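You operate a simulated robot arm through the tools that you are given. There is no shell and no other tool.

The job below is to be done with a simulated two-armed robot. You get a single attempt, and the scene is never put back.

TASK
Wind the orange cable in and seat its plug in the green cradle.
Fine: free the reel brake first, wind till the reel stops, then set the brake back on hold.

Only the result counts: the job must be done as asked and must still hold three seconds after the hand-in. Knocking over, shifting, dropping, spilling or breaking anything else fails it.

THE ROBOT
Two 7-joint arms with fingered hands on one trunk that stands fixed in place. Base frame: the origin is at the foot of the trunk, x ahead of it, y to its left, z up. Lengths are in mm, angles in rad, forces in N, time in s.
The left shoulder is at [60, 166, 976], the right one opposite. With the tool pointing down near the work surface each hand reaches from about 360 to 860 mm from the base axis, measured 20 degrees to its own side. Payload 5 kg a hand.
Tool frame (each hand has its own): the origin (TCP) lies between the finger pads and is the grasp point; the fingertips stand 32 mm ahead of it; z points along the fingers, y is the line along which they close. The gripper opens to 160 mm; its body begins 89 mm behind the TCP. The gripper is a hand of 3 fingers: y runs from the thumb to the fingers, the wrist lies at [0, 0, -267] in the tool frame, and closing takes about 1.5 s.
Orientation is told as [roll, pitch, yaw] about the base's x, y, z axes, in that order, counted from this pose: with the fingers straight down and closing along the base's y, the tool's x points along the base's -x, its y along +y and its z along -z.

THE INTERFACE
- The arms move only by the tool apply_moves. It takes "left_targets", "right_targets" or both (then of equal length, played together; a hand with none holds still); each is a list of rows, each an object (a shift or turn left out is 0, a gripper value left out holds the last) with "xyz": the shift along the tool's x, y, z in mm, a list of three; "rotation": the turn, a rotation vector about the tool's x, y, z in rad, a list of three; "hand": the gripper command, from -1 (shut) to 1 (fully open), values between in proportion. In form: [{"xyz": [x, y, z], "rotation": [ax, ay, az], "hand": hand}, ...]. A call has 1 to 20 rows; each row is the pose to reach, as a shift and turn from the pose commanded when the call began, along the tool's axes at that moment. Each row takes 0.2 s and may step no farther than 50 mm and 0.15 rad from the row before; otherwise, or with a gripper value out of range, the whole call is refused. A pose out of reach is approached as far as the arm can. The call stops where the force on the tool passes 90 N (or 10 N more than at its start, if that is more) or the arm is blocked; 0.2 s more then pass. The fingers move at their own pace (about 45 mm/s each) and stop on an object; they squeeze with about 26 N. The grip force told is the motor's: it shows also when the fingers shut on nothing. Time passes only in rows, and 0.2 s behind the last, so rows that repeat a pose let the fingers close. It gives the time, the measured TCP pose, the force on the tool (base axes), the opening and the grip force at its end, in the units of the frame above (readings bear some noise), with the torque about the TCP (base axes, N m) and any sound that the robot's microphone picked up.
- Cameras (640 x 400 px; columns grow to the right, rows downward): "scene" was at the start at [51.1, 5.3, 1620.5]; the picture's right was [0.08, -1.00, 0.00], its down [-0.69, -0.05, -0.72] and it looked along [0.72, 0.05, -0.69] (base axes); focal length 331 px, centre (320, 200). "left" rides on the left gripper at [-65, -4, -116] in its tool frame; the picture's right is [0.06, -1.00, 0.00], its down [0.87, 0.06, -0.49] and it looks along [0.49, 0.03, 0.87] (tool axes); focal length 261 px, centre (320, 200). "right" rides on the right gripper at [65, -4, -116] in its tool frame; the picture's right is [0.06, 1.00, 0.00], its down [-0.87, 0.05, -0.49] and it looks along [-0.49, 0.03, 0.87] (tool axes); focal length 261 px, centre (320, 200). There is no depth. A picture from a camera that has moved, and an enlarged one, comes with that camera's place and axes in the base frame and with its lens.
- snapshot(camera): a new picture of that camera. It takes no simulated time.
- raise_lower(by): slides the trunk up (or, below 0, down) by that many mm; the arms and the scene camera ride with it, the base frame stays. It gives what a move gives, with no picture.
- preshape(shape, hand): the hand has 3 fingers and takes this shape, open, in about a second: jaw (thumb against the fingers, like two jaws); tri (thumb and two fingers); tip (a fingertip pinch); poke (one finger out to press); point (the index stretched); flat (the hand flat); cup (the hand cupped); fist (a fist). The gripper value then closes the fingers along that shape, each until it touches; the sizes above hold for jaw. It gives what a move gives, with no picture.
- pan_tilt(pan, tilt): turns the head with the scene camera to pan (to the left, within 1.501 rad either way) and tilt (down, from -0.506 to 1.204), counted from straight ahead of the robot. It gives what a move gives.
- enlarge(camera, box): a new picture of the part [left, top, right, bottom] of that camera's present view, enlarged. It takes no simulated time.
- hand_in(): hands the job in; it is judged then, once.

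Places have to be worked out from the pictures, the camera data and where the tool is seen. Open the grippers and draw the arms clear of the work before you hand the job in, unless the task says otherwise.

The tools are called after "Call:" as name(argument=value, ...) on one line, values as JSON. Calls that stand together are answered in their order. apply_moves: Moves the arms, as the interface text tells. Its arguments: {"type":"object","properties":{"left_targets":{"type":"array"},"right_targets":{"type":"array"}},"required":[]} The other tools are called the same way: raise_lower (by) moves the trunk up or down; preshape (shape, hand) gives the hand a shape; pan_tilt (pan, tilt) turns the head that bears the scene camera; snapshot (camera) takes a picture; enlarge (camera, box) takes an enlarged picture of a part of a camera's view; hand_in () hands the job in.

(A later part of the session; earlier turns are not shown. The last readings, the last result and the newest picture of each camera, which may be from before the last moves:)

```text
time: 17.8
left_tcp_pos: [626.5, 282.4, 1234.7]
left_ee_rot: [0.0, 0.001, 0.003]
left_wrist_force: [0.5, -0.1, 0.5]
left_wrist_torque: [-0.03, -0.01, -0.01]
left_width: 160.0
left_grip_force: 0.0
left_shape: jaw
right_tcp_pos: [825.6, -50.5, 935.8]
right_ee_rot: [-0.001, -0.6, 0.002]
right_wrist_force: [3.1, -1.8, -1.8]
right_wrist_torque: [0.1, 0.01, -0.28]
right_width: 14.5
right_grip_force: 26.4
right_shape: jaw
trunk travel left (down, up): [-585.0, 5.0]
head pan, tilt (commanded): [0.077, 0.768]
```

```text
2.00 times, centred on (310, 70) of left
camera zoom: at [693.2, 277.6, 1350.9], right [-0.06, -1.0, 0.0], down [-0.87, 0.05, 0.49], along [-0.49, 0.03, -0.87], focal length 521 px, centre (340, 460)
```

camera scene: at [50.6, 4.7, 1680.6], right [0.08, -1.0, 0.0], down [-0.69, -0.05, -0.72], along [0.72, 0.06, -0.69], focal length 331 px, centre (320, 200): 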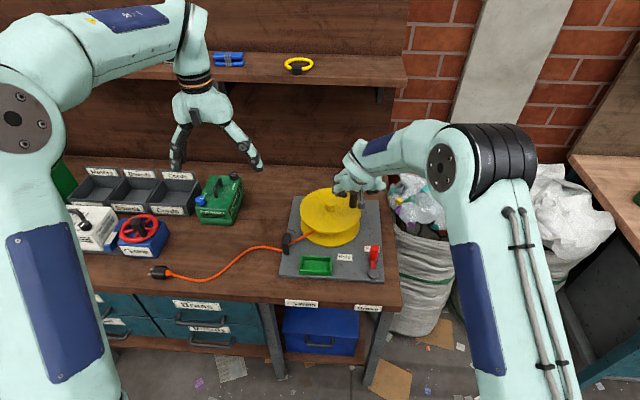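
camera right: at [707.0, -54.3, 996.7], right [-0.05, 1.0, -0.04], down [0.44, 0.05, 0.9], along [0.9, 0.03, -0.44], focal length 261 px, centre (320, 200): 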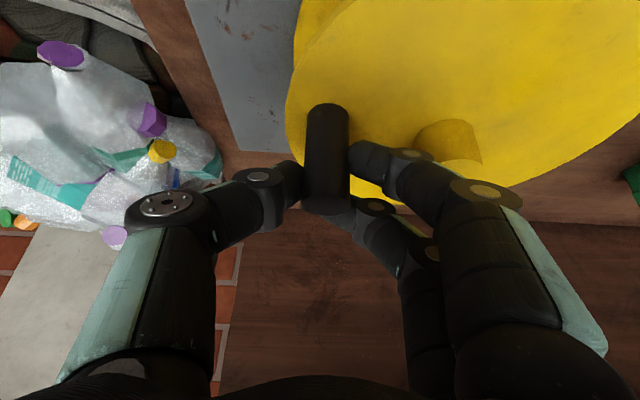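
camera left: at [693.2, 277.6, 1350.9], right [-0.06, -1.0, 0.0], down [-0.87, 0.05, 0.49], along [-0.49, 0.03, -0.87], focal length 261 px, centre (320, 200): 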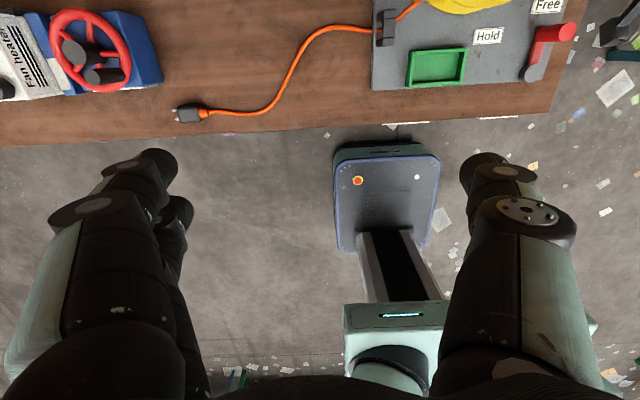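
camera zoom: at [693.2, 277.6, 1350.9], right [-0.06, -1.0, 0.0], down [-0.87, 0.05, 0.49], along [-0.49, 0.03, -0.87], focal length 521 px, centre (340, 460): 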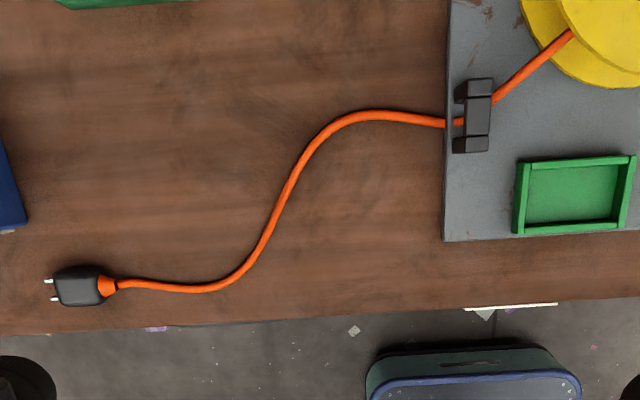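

The plug is still at about (603, 552), so it hasn't moved yet. I'll continue clockwise 60° and compare.

Call:
apply_moves(right_targets=[{"xyz": [6.4, 0.9, -4.3], "hand": -1}, {"xyz": [12.5, 2.7, -8.6]}, {"xyz": [18.6, 5.2, -12.7]}, {"xyz": [24.3, 8.4, -16.7]}, {"xyz": [29.9, 12.4, -20.4]}, {"xyz": [34.9, 17.1, -23.9]}, {"xyz": [39.6, 22.3, -27.1]}, {"xyz": [43.8, 28.2, -30.0]}, {"xyz": [47.5, 34.5, -32.5]}, {"xyz": [50.5, 41.2, -34.6]}, {"xyz": [50.5, 41.2, -34.6]}])

Call:
enlarge(camera="scene", box=[130, 220, 310, 300])

Call:
enlarge(camera="left", box=[150, 0, 470, 140])

Call:
enlarge(camera="scene", box=[280, 170, 400, 290])

Call:
snapshot(camera="right")

```text
time: 20.2
left_tcp_pos: [629.4, 282.1, 1233.6]
left_ee_rot: [0.001, 0.001, 0.0]
left_wrist_force: [0.5, -0.3, 0.2]
left_wrist_torque: [-0.02, -0.04, -0.02]
left_width: 160.0
left_grip_force: 0.2
left_shape: jaw
right_tcp_pos: [768.7, -7.1, 938.2]
right_ee_rot: [0.003, -0.604, 0.0]
right_wrist_force: [39.5, 7.8, 4.6]
right_wrist_torque: [0.56, -0.57, -0.85]
right_width: 10.7
right_grip_force: 25.4
right_shape: jaw
trunk travel left (down, up): [-585.0, 5.0]
head pan, tilt (commanded): [0.077, 0.768]
```

```text
3.56 times, centred on (220, 260) of scene
camera zoom: at [55.0, 6.3, 1680.4], right [0.08, -1.0, 0.0], down [-0.69, -0.05, -0.72], along [0.72, 0.05, -0.7], focal length 1177 px, centre (676, -13)
```

zoom: 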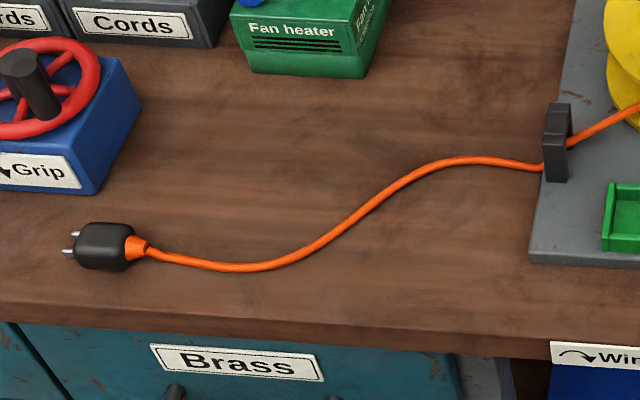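

```text
2.00 times, centred on (310, 70) of left
camera zoom: at [696.1, 278.3, 1349.4], right [-0.06, -1.0, 0.0], down [-0.87, 0.05, 0.49], along [-0.49, 0.03, -0.87], focal length 521 px, centre (340, 460)
```

zoom: 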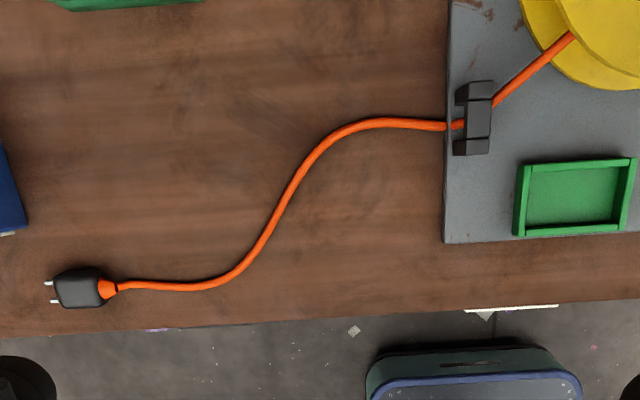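

```text
3.33 times, centred on (340, 230) of scene
camera zoom: at [55.0, 6.3, 1680.4], right [0.08, -1.0, 0.0], down [-0.69, -0.05, -0.72], along [0.72, 0.05, -0.7], focal length 1103 px, centre (253, 100)
```

zoom: 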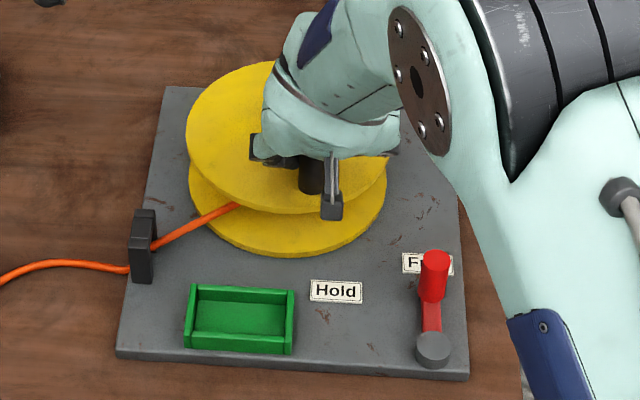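

```text
taken
camera right: at [650.2, -11.3, 997.5], right [-0.05, 1.0, -0.03], down [0.44, 0.05, 0.9], along [0.9, 0.03, -0.44], focal length 261 px, centre (320, 200)
```

right: 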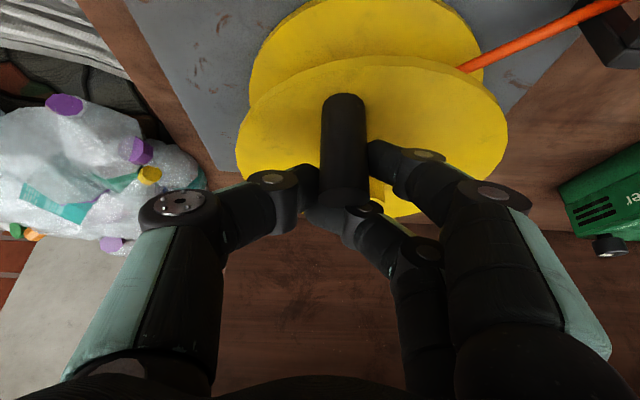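

The cable has straightened slightly, so clockwise winds it in. The 40 N reading is radial, meaning my circle is slightly too wide here. I'll ease inward, loosen the grip a touch and look again.

Call:
apply_moves(right_targets=[{"xyz": [-2.5, 1, 1.7], "hand": -0.8}, {"xyz": [-2.5, 1, 1.7], "hand": -0.8}, {"xyz": [-2.5, 1, 1.7], "hand": -0.8}])

Call:
snapshot(camera="right")

Call:
enlarge(camera="right", box=[240, 80, 440, 260])

```text
time: 21.0
left_tcp_pos: [627.3, 280.6, 1235.8]
left_ee_rot: [-0.001, 0.002, 0.001]
left_wrist_force: [0.4, 0.2, -0.1]
left_wrist_torque: [-0.03, 0.02, 0.0]
left_width: 159.8
left_grip_force: 0.0
left_shape: jaw
right_tcp_pos: [766.4, -8.3, 935.1]
right_ee_rot: [-0.003, -0.597, 0.0]
right_wrist_force: [-0.8, -0.6, -2.5]
right_wrist_torque: [-0.04, 0.04, -0.02]
right_width: 16.9
right_grip_force: 0.1
right_shape: jaw
trunk travel left (down, up): [-585.0, 5.0]
head pan, tilt (commanded): [0.077, 0.768]
```

```text
taken
camera right: at [647.8, -12.6, 995.3], right [-0.05, 1.0, -0.04], down [0.44, 0.06, 0.89], along [0.9, 0.03, -0.44], focal length 261 px, centre (320, 200)
```

right: 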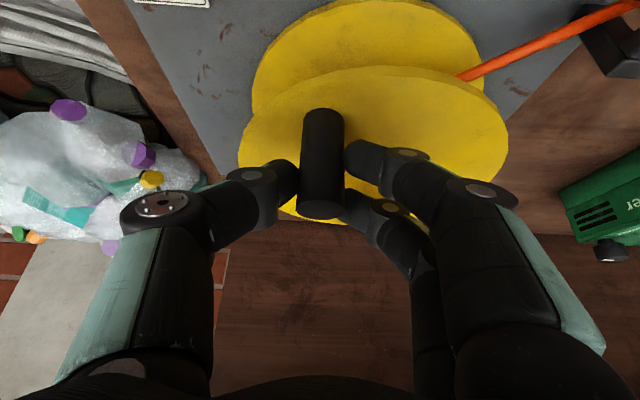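

```text
2.22 times, centred on (340, 170) of right
camera zoom: at [647.8, -12.6, 995.3], right [-0.05, 1.0, -0.04], down [0.44, 0.06, 0.89], along [0.9, 0.03, -0.44], focal length 579 px, centre (276, 267)
```

zoom: 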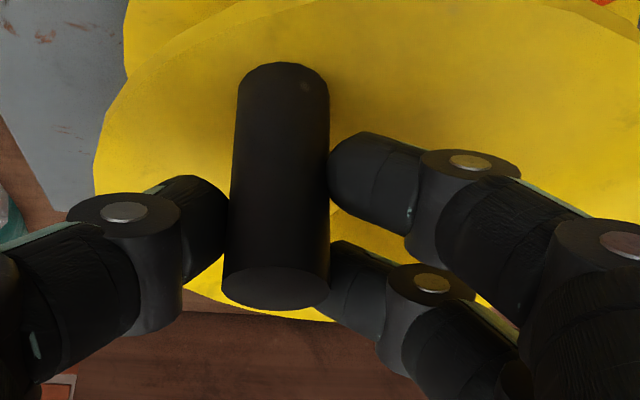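

With the grip loosened the force is gone and the knob sits centered in the fingers. I'll continue clockwise around the near side with this loose cage.

Call:
apply_moves(right_targets=[{"xyz": [2.7, 7.6, -1.9], "hand": -0.82}, {"xyz": [4.6, 15.1, -3.2]}, {"xyz": [5.9, 22.7, -4.0]}, {"xyz": [6.4, 30.5, -4.4]}, {"xyz": [6.3, 38.3, -4.3]}, {"xyz": [5.5, 46, -3.8]}, {"xyz": [4.0, 53.6, -2.8]}, {"xyz": [2.0, 61, -1.4]}, {"xyz": [-0.7, 68.1, 0.5]}, {"xyz": [-4.0, 74.8, 2.8]}])

Call:
snapshot(camera="right")

Call:
enlarge(camera="scene", box=[130, 180, 410, 300])

```text
time: 23.2
left_tcp_pos: [627.7, 281.3, 1235.0]
left_ee_rot: [-0.001, 0.003, 0.001]
left_wrist_force: [-0.2, 0.3, -0.4]
left_wrist_torque: [-0.02, 0.01, -0.06]
left_width: 159.9
left_grip_force: 0.1
left_shape: jaw
right_tcp_pos: [774.2, 65.8, 935.8]
right_ee_rot: [-0.001, -0.6, -0.001]
right_wrist_force: [12.0, -11.1, -2.7]
right_wrist_torque: [-0.07, -0.29, -0.22]
right_width: 8.9
right_grip_force: 25.6
right_shape: jaw
trunk travel left (down, up): [-585.0, 5.0]
head pan, tilt (commanded): [0.077, 0.768]
```

```text
taken
camera right: at [655.5, 61.9, 996.3], right [-0.05, 1.0, -0.04], down [0.44, 0.05, 0.9], along [0.9, 0.03, -0.44], focal length 261 px, centre (320, 200)
```

right: 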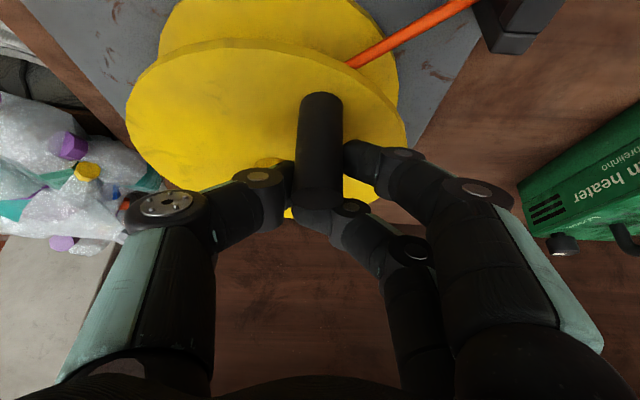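

```text
2.29 times, centred on (270, 240) of scene
camera zoom: at [52.7, 4.6, 1680.5], right [0.08, -1.0, 0.0], down [-0.69, -0.05, -0.72], along [0.72, 0.05, -0.7], focal length 757 px, centre (434, 109)
```

zoom: 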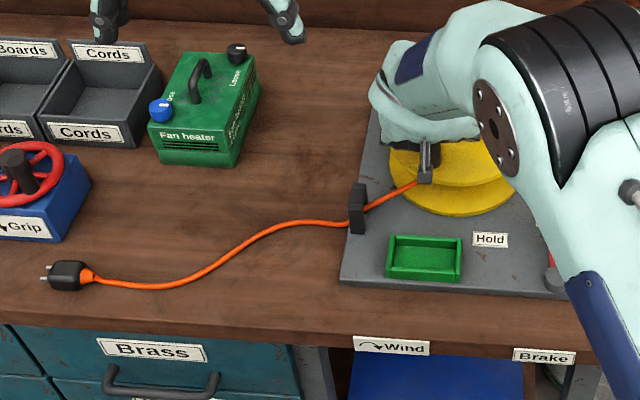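

The cable is straightening, so clockwise is right. I'll relax the grip briefly to re-center the knob and read its true position.

Call:
apply_moves(right_targets=[{"xyz": [0, 0, 0], "hand": -0.7}, {"xyz": [0, 0, 0], "hand": -0.7}, {"xyz": [0, 0, 0], "hand": -0.7}])

Call:
snapshot(camera="right")

```text
time: 24.0
left_tcp_pos: [628.3, 281.1, 1235.8]
left_ee_rot: [0.0, 0.0, 0.0]
left_wrist_force: [0.1, -0.1, 0.4]
left_wrist_torque: [0.03, -0.01, -0.01]
left_width: 160.0
left_grip_force: 0.2
left_shape: jaw
right_tcp_pos: [772.9, 68.6, 936.2]
right_ee_rot: [0.001, -0.599, -0.001]
right_wrist_force: [-0.2, 0.2, -0.2]
right_wrist_torque: [-0.01, -0.01, 0.0]
right_width: 24.0
right_grip_force: 0.1
right_shape: jaw
trunk travel left (down, up): [-585.0, 5.0]
head pan, tilt (commanded): [0.077, 0.768]
```

```text
taken
camera right: at [653.8, 63.2, 996.7], right [-0.05, 1.0, -0.03], down [0.44, 0.05, 0.9], along [0.9, 0.03, -0.44], focal length 261 px, centre (320, 200)
```

right: 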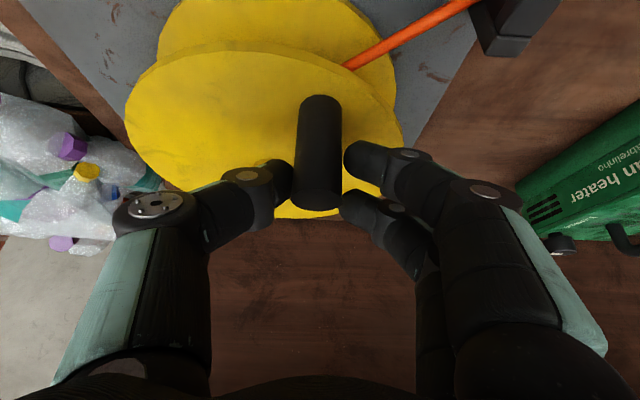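

The knob sits about 8 mm nearer me than at first grip. I'll shift the hand onto it, grip, and continue clockwise up the left side.

Call:
apply_moves(right_targets=[{"xyz": [4.9, -3, -3.4], "hand": -0.7}, {"xyz": [4.9, -3, -3.4], "hand": -1}, {"xyz": [4.9, -3, -3.4], "hand": -1}, {"xyz": [1.5, 3.9, -1.0], "hand": -1}, {"xyz": [-2.6, 10.2, 1.8]}, {"xyz": [-7.3, 16, 5.0]}, {"xyz": [-12.4, 21.2, 8.5]}, {"xyz": [-17.8, 25.7, 12.2]}, {"xyz": [-23.8, 29.5, 16.3]}, {"xyz": [-29.9, 32.5, 20.4]}, {"xyz": [-36.3, 34.7, 24.8]}, {"xyz": [-42.8, 36.1, 29.3]}])

Call:
snapshot(camera="right")

Call:
enlarge(camera="scene", box=[130, 180, 410, 300])

```text
time: 26.6
left_tcp_pos: [628.4, 280.7, 1235.5]
left_ee_rot: [-0.001, 0.001, 0.001]
left_wrist_force: [0.2, -0.6, -0.1]
left_wrist_torque: [0.03, 0.01, -0.05]
left_width: 159.9
left_grip_force: 0.1
left_shape: jaw
right_tcp_pos: [825.1, 103.6, 936.6]
right_ee_rot: [0.0, -0.601, 0.001]
right_wrist_force: [-0.1, -0.3, -0.3]
right_wrist_torque: [0.0, 0.01, 0.03]
right_width: 5.3
right_grip_force: 25.6
right_shape: jaw
trunk travel left (down, up): [-585.0, 5.0]
head pan, tilt (commanded): [0.077, 0.768]
```

```text
taken
camera right: at [705.8, 98.6, 996.8], right [-0.05, 1.0, -0.03], down [0.44, 0.05, 0.9], along [0.9, 0.03, -0.44], focal length 261 px, centre (320, 200)
```

right: 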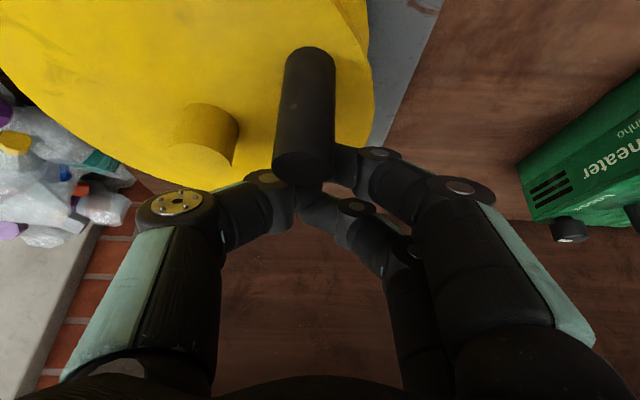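

```text
2.29 times, centred on (270, 240) of scene
camera zoom: at [51.3, 5.3, 1680.6], right [0.08, -1.0, 0.0], down [-0.69, -0.05, -0.72], along [0.72, 0.06, -0.69], focal length 757 px, centre (434, 109)
```

zoom: 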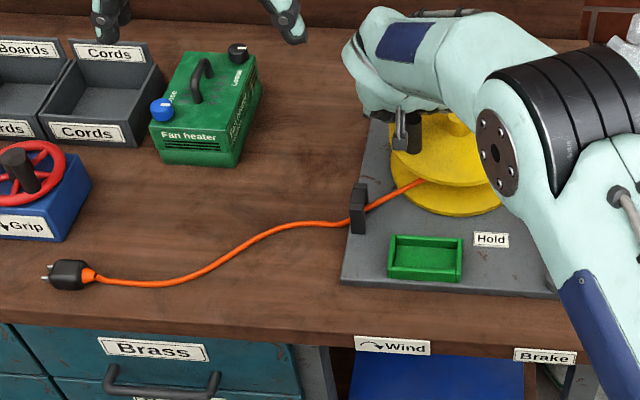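

The hand slipped ahead of the knob. Re-triangulating from the hand views puts the reel axis at about (842, 32), the knob radius at about 79, the knob top at z≈939 and the disc top at z≈877. The knob itself is at about (790, 94). I'll open, back up and line up for a deeper re-grasp.

Call:
apply_moves(right_targets=[{"xyz": [-11.3, 0, -16.5], "hand": -0.3}, {"xyz": [-22.6, 0, -33.0], "hand": -0.3}, {"xyz": [-22.6, 0, -33.0], "hand": -0.3}, {"xyz": [-3.6, -3, -46], "hand": -0.3}, {"xyz": [15.4, -6, -59], "hand": -0.3}, {"xyz": [36, -9.6, -69.5], "hand": -0.3}, {"xyz": [36, -9.6, -69.5], "hand": -0.3}])

Call:
snapshot(camera="right")

Call:
snapshot(camera="scene")

```text
time: 28.2
left_tcp_pos: [627.5, 281.8, 1235.6]
left_ee_rot: [0.001, 0.0, 0.001]
left_wrist_force: [0.0, 0.3, 0.5]
left_wrist_torque: [0.04, 0.02, -0.01]
left_width: 159.8
left_grip_force: 0.0
left_shape: jaw
right_tcp_pos: [757.8, 94.9, 973.4]
right_ee_rot: [0.0, -0.601, 0.0]
right_wrist_force: [0.2, 0.2, -1.7]
right_wrist_torque: [-0.02, 0.01, -0.02]
right_width: 55.3
right_grip_force: 0.0
right_shape: jaw
trunk travel left (down, up): [-585.0, 5.0]
head pan, tilt (commanded): [0.077, 0.768]
```

```text
taken
camera right: at [638.3, 89.4, 1032.9], right [-0.05, 1.0, -0.04], down [0.44, 0.05, 0.9], along [0.9, 0.03, -0.44], focal length 261 px, centre (320, 200)
```

right: 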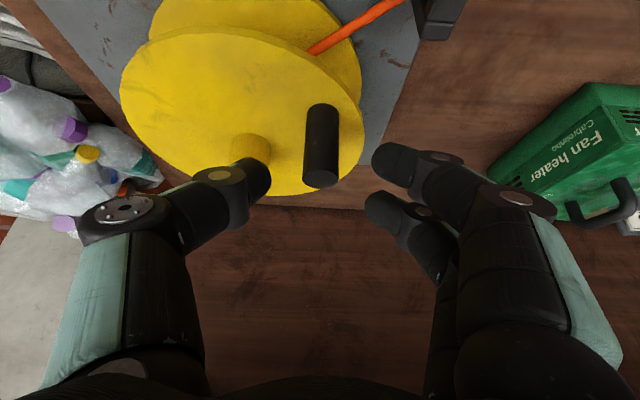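

```text
taken
camera scene: at [51.7, 5.6, 1680.5], right [0.08, -1.0, 0.0], down [-0.69, -0.05, -0.72], along [0.72, 0.05, -0.69], focal length 331 px, centre (320, 200)
```

scene: 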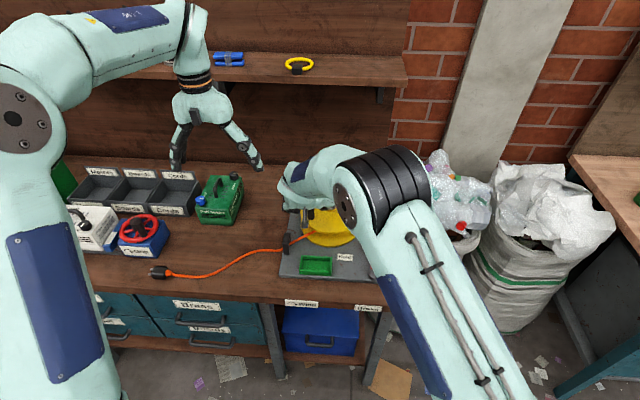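

The knob is at about (795, 94), centered between the fingers. I'll advance to a deeper grasp at z≈924 and close.

Call:
apply_moves(right_targets=[{"xyz": [-1, -1, 22], "hand": -0.4}, {"xyz": [-2, -1, 44], "hand": -0.4}, {"xyz": [-2.6, -1, 61], "hand": -0.4}, {"xyz": [-2.6, -1, 61], "hand": -0.4}])

Call:
snapshot(camera="right")

```text
time: 29.2
left_tcp_pos: [627.1, 281.5, 1235.3]
left_ee_rot: [0.001, 0.0, 0.002]
left_wrist_force: [-0.3, -0.9, 0.1]
left_wrist_torque: [0.02, -0.02, 0.01]
left_width: 159.8
left_grip_force: 0.0
left_shape: jaw
right_tcp_pos: [791.5, 93.2, 924.5]
right_ee_rot: [-0.001, -0.601, 0.0]
right_wrist_force: [0.0, -0.4, 0.0]
right_wrist_torque: [0.01, -0.02, -0.02]
right_width: 48.5
right_grip_force: 0.2
right_shape: jaw
trunk travel left (down, up): [-585.0, 5.0]
head pan, tilt (commanded): [0.077, 0.768]
```

```text
taken
camera right: at [673.1, 88.4, 984.8], right [-0.05, 1.0, -0.04], down [0.44, 0.05, 0.9], along [0.9, 0.03, -0.44], focal length 261 px, centre (320, 200)
```

right: 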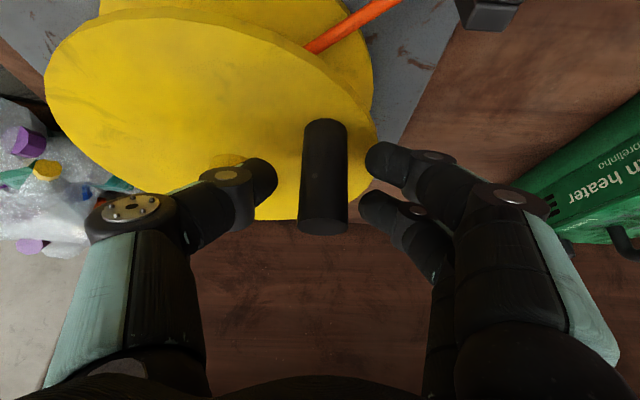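

The engagement is deeper and well centered now. I'll close and continue clockwise up the left side in a short segment.

Call:
apply_moves(right_targets=[{"xyz": [0, 0, 0], "hand": -1}, {"xyz": [0, 0, 0], "hand": -1}, {"xyz": [0, 0, 0], "hand": -1}, {"xyz": [0, 0, 0], "hand": -1}, {"xyz": [-5.8, 4.8, 4.0], "hand": -1}, {"xyz": [-11.7, 8.6, 8.0]}, {"xyz": [-18, 11.6, 12.3]}, {"xyz": [-24.5, 13.9, 16.8]}])

Call:
snapshot(camera="right")

```text
time: 31.0
left_tcp_pos: [627.3, 281.4, 1236.6]
left_ee_rot: [-0.001, -0.001, 0.0]
left_wrist_force: [-0.1, 0.6, 0.2]
left_wrist_torque: [0.0, 0.0, 0.01]
left_width: 160.0
left_grip_force: 0.0
left_shape: jaw
right_tcp_pos: [822.5, 104.9, 923.9]
right_ee_rot: [-0.002, -0.599, 0.001]
right_wrist_force: [1.8, -6.3, -5.7]
right_wrist_torque: [-0.03, 0.05, -0.1]
right_width: 10.5
right_grip_force: 26.0
right_shape: jaw
trunk travel left (down, up): [-585.0, 5.0]
head pan, tilt (commanded): [0.077, 0.768]
```

```text
taken
camera right: at [703.4, 100.8, 984.4], right [-0.05, 1.0, -0.04], down [0.44, 0.05, 0.9], along [0.9, 0.03, -0.44], focal length 261 px, centre (320, 200)
```

right: 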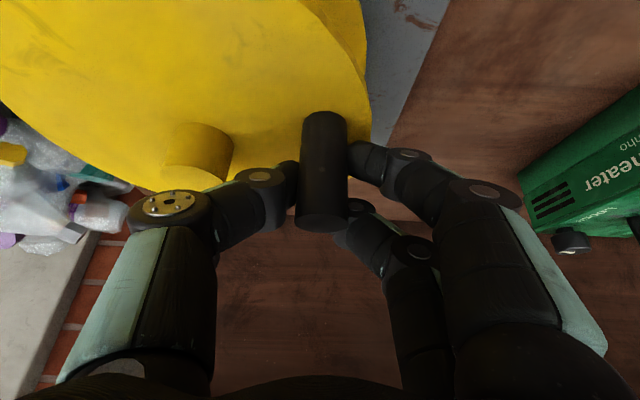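

The knob is following with low force. I'll continue past the leftmost point.

Call:
apply_moves(right_targets=[{"xyz": [-6.6, 1.4, 4.5], "hand": -1}, {"xyz": [-13.3, 2, 9.1]}, {"xyz": [-20.1, 1.7, 13.7]}, {"xyz": [-26.7, 0.6, 18.3]}, {"xyz": [-33.3, -1.4, 22.8]}])

Call:
snapshot(camera="right")

Call:
enlarge(camera="scene", box=[130, 180, 410, 300])

```text
time: 32.2
left_tcp_pos: [625.9, 281.2, 1237.1]
left_ee_rot: [-0.001, 0.0, 0.002]
left_wrist_force: [-0.2, -0.5, -0.7]
left_wrist_torque: [-0.05, 0.02, -0.01]
left_width: 160.1
left_grip_force: 0.1
left_shape: jaw
right_tcp_pos: [861.4, 106.1, 924.9]
right_ee_rot: [-0.001, -0.599, 0.0]
right_wrist_force: [0.2, 0.2, -0.1]
right_wrist_torque: [-0.01, 0.02, -0.04]
right_width: 5.4
right_grip_force: 26.4
right_shape: jaw
trunk travel left (down, up): [-585.0, 5.0]
head pan, tilt (commanded): [0.077, 0.768]
```

```text
taken
camera right: at [743.0, 101.1, 984.5], right [-0.05, 1.0, -0.03], down [0.44, 0.05, 0.9], along [0.9, 0.03, -0.44], focal length 261 px, centre (320, 200)
```

right: 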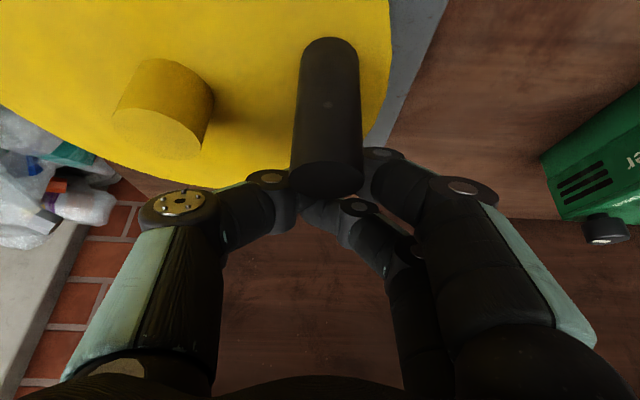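

```text
2.29 times, centred on (270, 240) of scene
camera zoom: at [51.3, 5.6, 1680.6], right [0.08, -1.0, 0.0], down [-0.69, -0.05, -0.72], along [0.72, 0.05, -0.69], focal length 757 px, centre (434, 109)
```

zoom: 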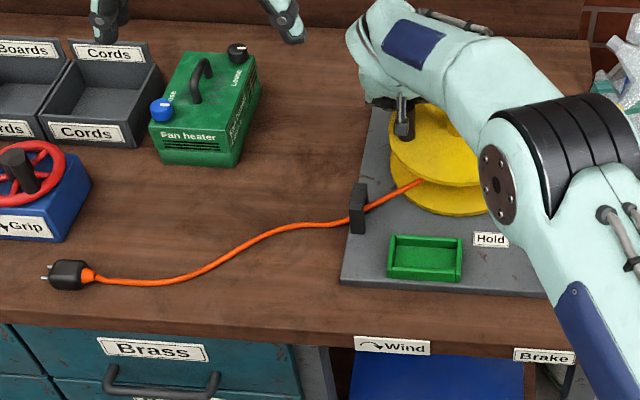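

On this side the knob squeezes out of the grip, and the cable winds slowly, so several turns will be needed. A single extended finger pushing the knob round should be more robust. I'll lift clear and try the poke shape.

Call:
apply_moves(right_targets=[{"xyz": [-17, 0, -24.8], "hand": -0.6}, {"xyz": [-33.9, 0, -49.5], "hand": -0.6}, {"xyz": [-51, 0, -74.3], "hand": -0.6}, {"xyz": [-10, 0, -102], "hand": -0.6}, {"xyz": [31, 0, -131], "hand": -0.6}])

Call:
preshape(hand="right", shape="poke")

Call:
snapshot(camera="right")

Call:
snapshot(camera="scene")

```text
refused: row 5 steps farther than a row can; nothing moved
```

```text
time: 33.1
left_tcp_pos: [627.0, 281.5, 1235.7]
left_ee_rot: [0.0, 0.001, 0.001]
left_wrist_force: [0.4, 0.3, -0.3]
left_wrist_torque: [0.02, -0.01, 0.0]
left_width: 159.9
left_grip_force: 0.1
left_shape: jaw
right_tcp_pos: [861.1, 105.2, 924.3]
right_ee_rot: [-0.001, -0.601, 0.0]
right_wrist_force: [0.1, 1.3, -1.1]
right_wrist_torque: [-0.02, 0.03, -0.01]
right_width: 0.0
right_grip_force: 0.0
right_shape: poke
trunk travel left (down, up): [-585.0, 5.0]
head pan, tilt (commanded): [0.077, 0.768]
```

```text
taken
camera right: at [742.8, 101.0, 984.4], right [-0.05, 1.0, -0.04], down [0.44, 0.05, 0.9], along [0.9, 0.03, -0.44], focal length 261 px, centre (320, 200)
```

right: 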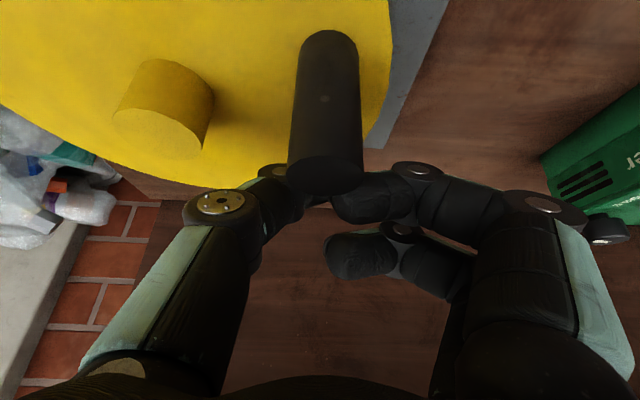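

```text
taken
camera scene: at [51.1, 5.6, 1680.5], right [0.08, -1.0, 0.0], down [-0.69, -0.05, -0.72], along [0.72, 0.05, -0.69], focal length 331 px, centre (320, 200)
```

scene: 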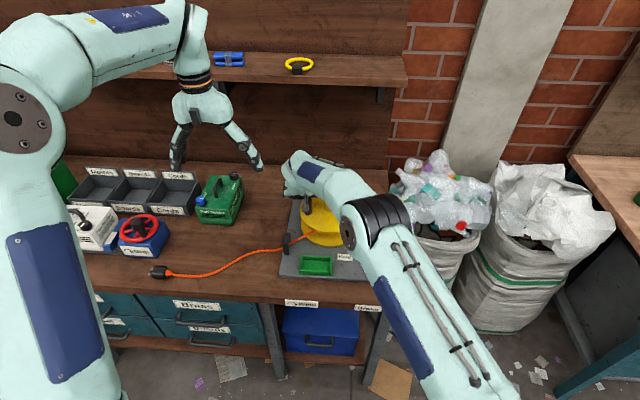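

The raise was refused for one over-long step, but the poke shape was set. I'll lift the hand clear with smaller steps and look at the finger.

Call:
apply_moves(right_targets=[{"xyz": [-22.6, 0, -33]}, {"xyz": [-45.2, 0, -66]}, {"xyz": [-56.5, 0, -82.5]}, {"xyz": [-56.5, 0, -82.5]}])

Call:
snapshot(camera="right")

Call:
enlarge(camera="scene", box=[260, 130, 400, 230])

Call:
snapshot(camera="left")

```text
time: 34.1
left_tcp_pos: [627.3, 281.8, 1235.3]
left_ee_rot: [0.0, 0.002, 0.002]
left_wrist_force: [0.5, -0.4, 0.0]
left_wrist_torque: [-0.04, 0.0, -0.01]
left_width: 159.9
left_grip_force: 0.0
left_shape: jaw
right_tcp_pos: [861.7, 105.5, 1026.2]
right_ee_rot: [0.0, -0.6, 0.0]
right_wrist_force: [-0.4, -0.1, 0.4]
right_wrist_torque: [-0.01, 0.01, 0.0]
right_width: 0.0
right_grip_force: 0.0
right_shape: poke
trunk travel left (down, up): [-585.0, 5.0]
head pan, tilt (commanded): [0.077, 0.768]
```

```text
taken
camera right: at [742.6, 101.1, 1086.2], right [-0.05, 1.0, -0.04], down [0.44, 0.05, 0.9], along [0.9, 0.03, -0.44], focal length 261 px, centre (320, 200)
```

right: 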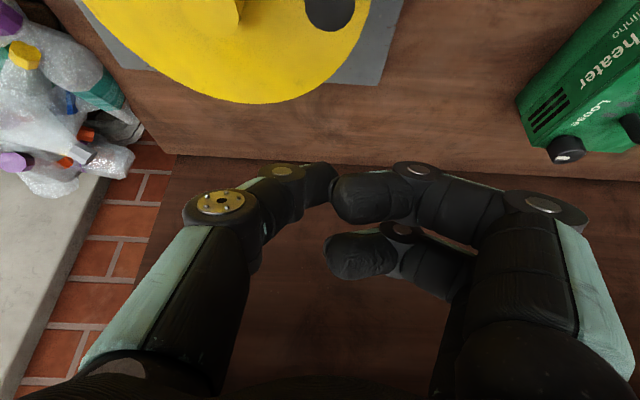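

```text
4.00 times, centred on (330, 180) of scene
camera zoom: at [51.3, 5.6, 1680.5], right [0.08, -1.0, 0.0], down [-0.69, -0.05, -0.72], along [0.72, 0.05, -0.69], focal length 1324 px, centre (280, 280)
```

zoom: 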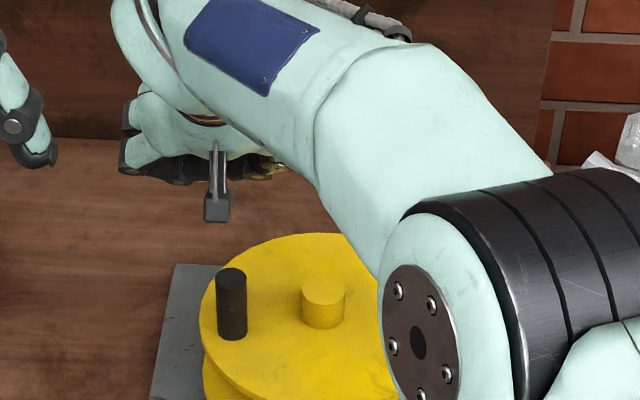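

```text
taken
camera left: at [693.0, 277.9, 1350.9], right [-0.06, -1.0, 0.0], down [-0.87, 0.05, 0.49], along [-0.49, 0.03, -0.87], focal length 261 px, centre (320, 200)
```

left: 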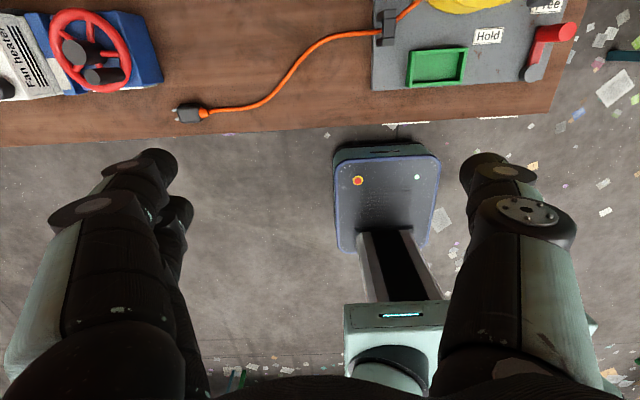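

Poke extends the thumb inward from one side. I'll check the point shape too, since a stretched index may be straighter.

Call:
preshape(hand="right", shape="point")

Call:
snapshot(camera="right")

Call:
enlarge(camera="scene", box=[260, 130, 400, 230])

```text
time: 35.0
left_tcp_pos: [627.9, 281.6, 1236.3]
left_ee_rot: [0.0, 0.0, 0.002]
left_wrist_force: [-0.3, 0.5, 0.0]
left_wrist_torque: [-0.02, 0.0, 0.02]
left_width: 159.9
left_grip_force: 0.1
left_shape: jaw
right_tcp_pos: [861.6, 105.2, 1026.0]
right_ee_rot: [0.0, -0.601, 0.0]
right_wrist_force: [0.9, -1.1, -0.1]
right_wrist_torque: [0.03, 0.0, 0.0]
right_width: 0.0
right_grip_force: 0.1
right_shape: point
trunk travel left (down, up): [-585.0, 5.0]
head pan, tilt (commanded): [0.077, 0.768]
```

```text
taken
camera right: at [742.5, 101.0, 1086.1], right [-0.05, 1.0, -0.04], down [0.44, 0.05, 0.9], along [0.9, 0.03, -0.44], focal length 261 px, centre (320, 200)
```

right: 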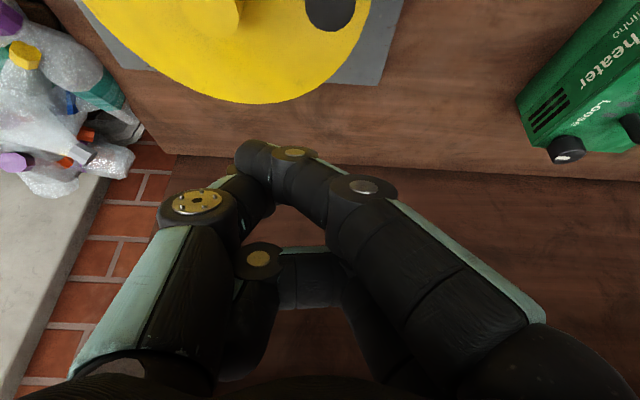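

```text
4.00 times, centred on (330, 180) of scene
camera zoom: at [51.1, 5.5, 1680.5], right [0.08, -1.0, 0.0], down [-0.69, -0.05, -0.72], along [0.72, 0.05, -0.69], focal length 1324 px, centre (280, 280)
```

zoom: 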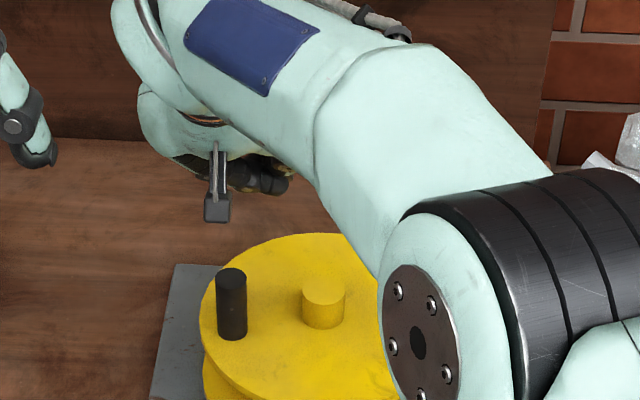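

Point crosses over too far. I'll check the tri shape, which may hold the knob from three sides.

Call:
preshape(hand="right", shape="tri")

Call:
snapshot(camera="right")

Call:
preshape(hand="right", shape="tip")

Call:
snapshot(camera="right")

Call:
preshape(hand="right", shape="cup")

Call:
snapshot(camera="right")

```text
time: 35.9
left_tcp_pos: [627.4, 282.4, 1236.0]
left_ee_rot: [0.0, 0.002, 0.003]
left_wrist_force: [1.0, 0.2, -1.1]
left_wrist_torque: [0.0, 0.0, 0.01]
left_width: 159.6
left_grip_force: 0.1
left_shape: jaw
right_tcp_pos: [860.2, 105.5, 1026.6]
right_ee_rot: [0.0, -0.601, 0.001]
right_wrist_force: [-0.2, 0.3, -0.5]
right_wrist_torque: [0.01, -0.03, -0.01]
right_width: 159.9
right_grip_force: 0.0
right_shape: tri
trunk travel left (down, up): [-585.0, 5.0]
head pan, tilt (commanded): [0.077, 0.768]
```

```text
taken
camera right: at [742.5, 101.0, 1086.1], right [-0.05, 1.0, -0.04], down [0.44, 0.05, 0.9], along [0.9, 0.03, -0.44], focal length 261 px, centre (320, 200)
```

right: 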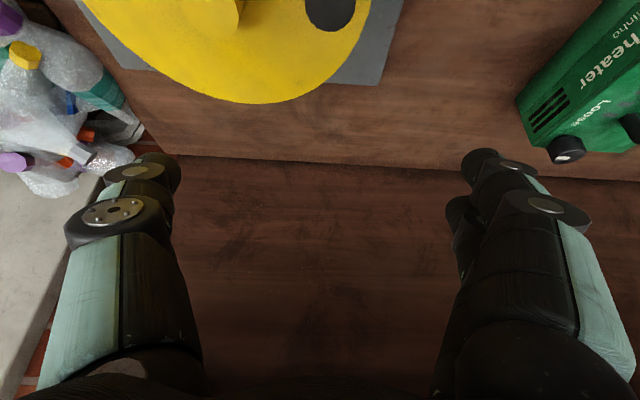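

```text
time: 36.8
left_tcp_pos: [626.7, 281.2, 1236.8]
left_ee_rot: [0.0, 0.0, 0.002]
left_wrist_force: [-0.2, -0.6, -0.8]
left_wrist_torque: [0.04, 0.0, 0.04]
left_width: 159.9
left_grip_force: 0.1
left_shape: jaw
right_tcp_pos: [861.9, 105.2, 1026.5]
right_ee_rot: [0.0, -0.599, 0.002]
right_wrist_force: [0.0, -0.1, -0.3]
right_wrist_torque: [-0.03, -0.02, 0.02]
right_width: 160.0
right_grip_force: 0.1
right_shape: tip
trunk travel left (down, up): [-585.0, 5.0]
head pan, tilt (commanded): [0.077, 0.768]
```

```text
taken
camera right: at [742.5, 101.0, 1086.1], right [-0.05, 1.0, -0.04], down [0.44, 0.05, 0.9], along [0.9, 0.03, -0.44], focal length 261 px, centre (320, 200)
```

right: 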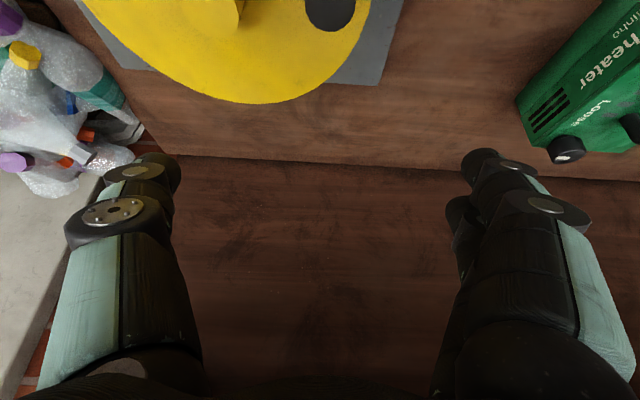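

```text
time: 37.7
left_tcp_pos: [627.1, 282.2, 1236.2]
left_ee_rot: [0.0, 0.001, 0.001]
left_wrist_force: [-0.8, 0.4, -0.1]
left_wrist_torque: [-0.03, 0.02, -0.02]
left_width: 160.0
left_grip_force: 0.1
left_shape: jaw
right_tcp_pos: [861.0, 104.9, 1025.4]
right_ee_rot: [0.001, -0.6, -0.001]
right_wrist_force: [-0.7, 0.0, -0.1]
right_wrist_torque: [-0.03, 0.01, -0.01]
right_width: 60.0
right_grip_force: 0.0
right_shape: cup
trunk travel left (down, up): [-585.0, 5.0]
head pan, tilt (commanded): [0.077, 0.768]
```

```text
taken
camera right: at [742.5, 101.0, 1086.1], right [-0.05, 1.0, -0.04], down [0.44, 0.05, 0.9], along [0.9, 0.03, -0.44], focal length 261 px, centre (320, 200)
```

right: 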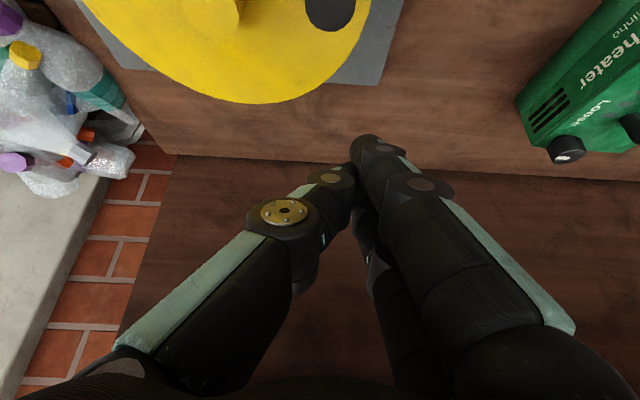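

The shapes respond to the gripper value as well. I'll set poke, open it fully, and look.

Call:
preshape(hand="right", shape="poke")

Call:
apply_moves(right_targets=[{"xyz": [0, 0, 0], "hand": 1}, {"xyz": [0, 0, 0], "hand": 1}, {"xyz": [0, 0, 0], "hand": 1}, {"xyz": [0, 0, 0], "hand": 1}, {"xyz": [0, 0, 0], "hand": 1}])

Call:
snapshot(camera="right")

Call:
preshape(hand="right", shape="point")

Call:
apply_moves(right_targets=[{"xyz": [0, 0, 0], "hand": 1}, {"xyz": [0, 0, 0], "hand": 1}, {"xyz": [0, 0, 0], "hand": 1}, {"xyz": [0, 0, 0], "hand": 1}, {"xyz": [0, 0, 0], "hand": 1}])

Call:
snapshot(camera="right")

```text
time: 38.6
left_tcp_pos: [627.8, 281.1, 1235.8]
left_ee_rot: [0.001, 0.0, 0.002]
left_wrist_force: [0.4, 0.1, 0.4]
left_wrist_torque: [0.03, 0.0, 0.03]
left_width: 159.6
left_grip_force: 0.0
left_shape: jaw
right_tcp_pos: [861.7, 105.4, 1027.3]
right_ee_rot: [0.001, -0.601, 0.0]
right_wrist_force: [1.1, -0.4, 0.0]
right_wrist_torque: [0.01, 0.0, -0.01]
right_width: 0.0
right_grip_force: 0.1
right_shape: poke
trunk travel left (down, up): [-585.0, 5.0]
head pan, tilt (commanded): [0.077, 0.768]
```

```text
time: 39.8
left_tcp_pos: [626.6, 282.4, 1236.5]
left_ee_rot: [0.0, -0.001, 0.002]
left_wrist_force: [0.3, 0.3, -0.1]
left_wrist_torque: [0.01, -0.04, 0.02]
left_width: 159.8
left_grip_force: 0.1
left_shape: jaw
right_tcp_pos: [861.2, 105.3, 1025.8]
right_ee_rot: [-0.001, -0.601, -0.001]
right_wrist_force: [0.5, -0.1, -0.2]
right_wrist_torque: [0.03, 0.01, 0.0]
right_width: 0.0
right_grip_force: 0.1
right_shape: poke
trunk travel left (down, up): [-585.0, 5.0]
head pan, tilt (commanded): [0.077, 0.768]
```

```text
taken
camera right: at [742.5, 101.0, 1086.2], right [-0.05, 1.0, -0.04], down [0.44, 0.05, 0.9], along [0.9, 0.03, -0.44], focal length 261 px, centre (320, 200)
```

right: 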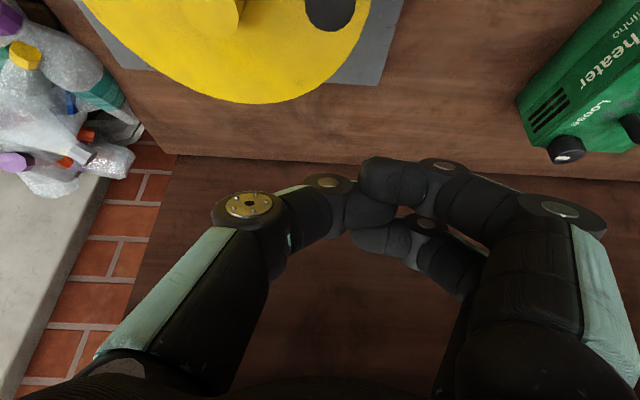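

```text
time: 40.7
left_tcp_pos: [626.4, 282.7, 1236.5]
left_ee_rot: [-0.001, 0.001, 0.002]
left_wrist_force: [0.1, 0.3, 0.0]
left_wrist_torque: [0.0, -0.02, -0.02]
left_width: 160.2
left_grip_force: 0.0
left_shape: jaw
right_tcp_pos: [862.0, 105.2, 1026.6]
right_ee_rot: [-0.002, -0.601, 0.0]
right_wrist_force: [-0.4, 0.6, 0.4]
right_wrist_torque: [-0.03, 0.0, -0.01]
right_width: 0.1
right_grip_force: 0.0
right_shape: point
trunk travel left (down, up): [-585.0, 5.0]
head pan, tilt (commanded): [0.077, 0.768]
```

```text
time: 41.9
left_tcp_pos: [626.9, 282.0, 1235.4]
left_ee_rot: [-0.001, 0.001, 0.003]
left_wrist_force: [0.0, -0.6, -0.8]
left_wrist_torque: [-0.03, -0.03, -0.02]
left_width: 160.2
left_grip_force: 0.1
left_shape: jaw
right_tcp_pos: [861.4, 105.6, 1026.0]
right_ee_rot: [-0.001, -0.601, -0.001]
right_wrist_force: [-0.2, -0.4, -0.6]
right_wrist_torque: [-0.01, 0.04, -0.05]
right_width: 0.0
right_grip_force: 0.2
right_shape: point
trunk travel left (down, up): [-585.0, 5.0]
head pan, tilt (commanded): [0.077, 0.768]
```

```text
taken
camera right: at [742.5, 101.0, 1086.1], right [-0.05, 1.0, -0.04], down [0.44, 0.05, 0.9], along [0.9, 0.03, -0.44], focal length 261 px, centre (320, 200)
```

right: 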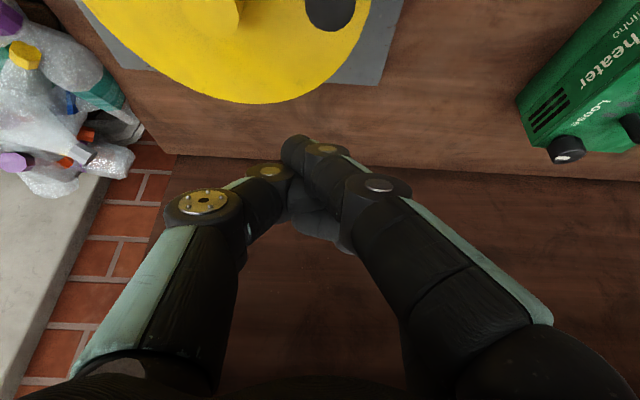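

None of these shapes gives a clean straight finger. A better option is the jaw grip rolled 90° about the tool axis, so the two fingers form a V behind the knob and the thumb hooks in front. I'll set jaw and roll the hand while it's clear above the reel.

Call:
preshape(hand="right", shape="jaw")

Call:
apply_moves(right_targets=[{"rotation": [0, 0, -0.143], "hand": 0}, {"rotation": [0, 0, -0.286], "hand": 0}, {"rotation": [0, 0, -0.429], "hand": 0}, {"rotation": [0, 0, -0.572], "hand": 0}, {"rotation": [0, 0, -0.715], "hand": 0}, {"rotation": [0, 0, -0.858], "hand": 0}, {"rotation": [0, 0, -1.0], "hand": 0}, {"rotation": [0, 0, -1.143], "hand": 0}, {"rotation": [0, 0, -1.286], "hand": 0}, {"rotation": [0, 0, -1.429], "hand": 0}, {"rotation": [0, 0, -1.571], "hand": 0}, {"rotation": [0, 0, -1.571], "hand": 0}])

Call:
snapshot(camera="right")

Call:
snapshot(camera="scene")

```text
time: 42.8
left_tcp_pos: [626.7, 280.8, 1236.2]
left_ee_rot: [-0.001, 0.0, 0.003]
left_wrist_force: [0.5, 0.2, 0.0]
left_wrist_torque: [-0.02, 0.02, 0.0]
left_width: 159.7
left_grip_force: 0.2
left_shape: jaw
right_tcp_pos: [861.4, 104.3, 1026.5]
right_ee_rot: [0.001, -0.601, -0.001]
right_wrist_force: [-0.4, -0.1, 0.1]
right_wrist_torque: [0.02, 0.04, 0.0]
right_width: 159.7
right_grip_force: 0.1
right_shape: jaw
trunk travel left (down, up): [-585.0, 5.0]
head pan, tilt (commanded): [0.077, 0.768]
```

```text
time: 45.4
left_tcp_pos: [627.0, 281.6, 1235.6]
left_ee_rot: [-0.001, 0.001, 0.001]
left_wrist_force: [-0.5, 0.1, -0.2]
left_wrist_torque: [-0.01, -0.02, 0.0]
left_width: 160.0
left_grip_force: 0.0
left_shape: jaw
right_tcp_pos: [860.3, 105.2, 1024.0]
right_ee_rot: [-0.601, 0.001, 1.573]
right_wrist_force: [1.0, -0.1, -1.0]
right_wrist_torque: [-0.05, 0.01, -0.02]
right_width: 80.9
right_grip_force: 0.0
right_shape: jaw
trunk travel left (down, up): [-585.0, 5.0]
head pan, tilt (commanded): [0.077, 0.768]
```

```text
taken
camera right: at [800.3, 39.7, 1123.3], right [-0.82, -0.06, -0.56], down [-0.32, 0.87, 0.37], along [0.47, 0.49, -0.74], focal length 261 px, centre (320, 200)
```

right: 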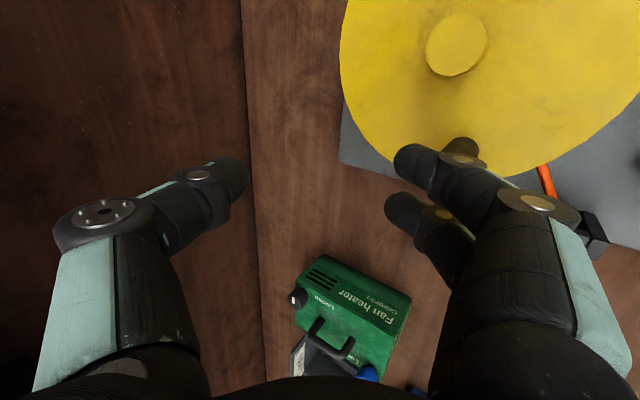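

```text
taken
camera scene: at [51.1, 5.6, 1680.5], right [0.08, -1.0, 0.0], down [-0.69, -0.05, -0.72], along [0.72, 0.05, -0.69], focal length 331 px, centre (320, 200)
```

scene: 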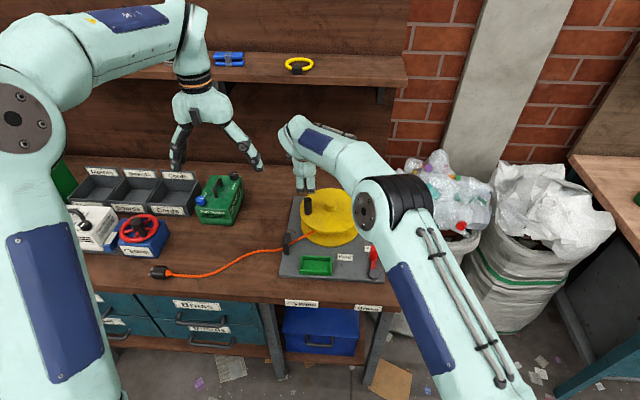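

The roll worked, with the fingers now near and the thumb far. I'll line up behind the knob at about (817, 106) for the approach and check.

Call:
apply_moves(right_targets=[{"xyz": [0, 34.7, -23.7], "hand": -0.4}, {"xyz": [-1, 68.9, -47.1], "hand": -0.4}, {"xyz": [-1, 87.5, -19.9], "hand": -0.4}, {"xyz": [-1, 87.5, -19.9], "hand": -0.4}])

Call:
snapshot(camera="right")

Call:
enlarge(camera="scene", box=[270, 150, 390, 250])

```text
time: 46.4
left_tcp_pos: [625.9, 281.9, 1236.5]
left_ee_rot: [-0.002, -0.001, 0.001]
left_wrist_force: [0.0, -0.8, 0.2]
left_wrist_torque: [-0.01, -0.01, 0.0]
left_width: 159.8
left_grip_force: 0.1
left_shape: jaw
right_tcp_pos: [777.5, 108.6, 991.0]
right_ee_rot: [-0.599, 0.0, 1.572]
right_wrist_force: [-0.1, 0.1, -0.1]
right_wrist_torque: [0.0, 0.03, 0.01]
right_width: 48.6
right_grip_force: 0.1
right_shape: jaw
trunk travel left (down, up): [-585.0, 5.0]
head pan, tilt (commanded): [0.077, 0.768]
```

```text
taken
camera right: at [716.6, 43.3, 1090.8], right [-0.82, -0.06, -0.56], down [-0.32, 0.87, 0.37], along [0.47, 0.49, -0.74], focal length 261 px, centre (320, 200)
```

right: 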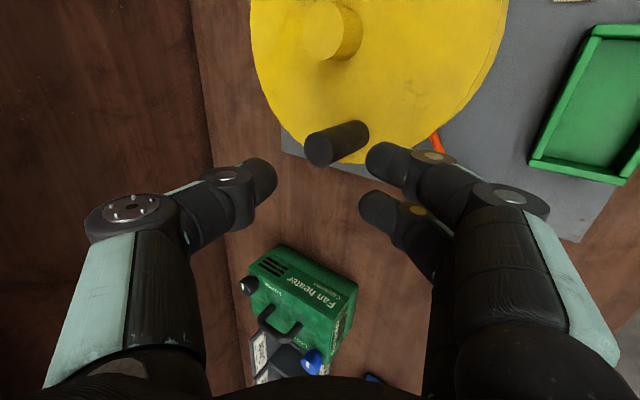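

```text
4.00 times, centred on (330, 200) of scene
camera zoom: at [50.0, 5.4, 1680.6], right [0.08, -1.0, 0.0], down [-0.69, -0.05, -0.72], along [0.72, 0.05, -0.69], focal length 1324 px, centre (280, 200)
```

zoom: 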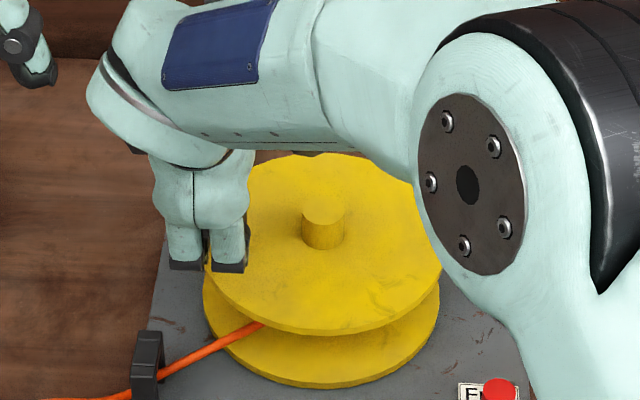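

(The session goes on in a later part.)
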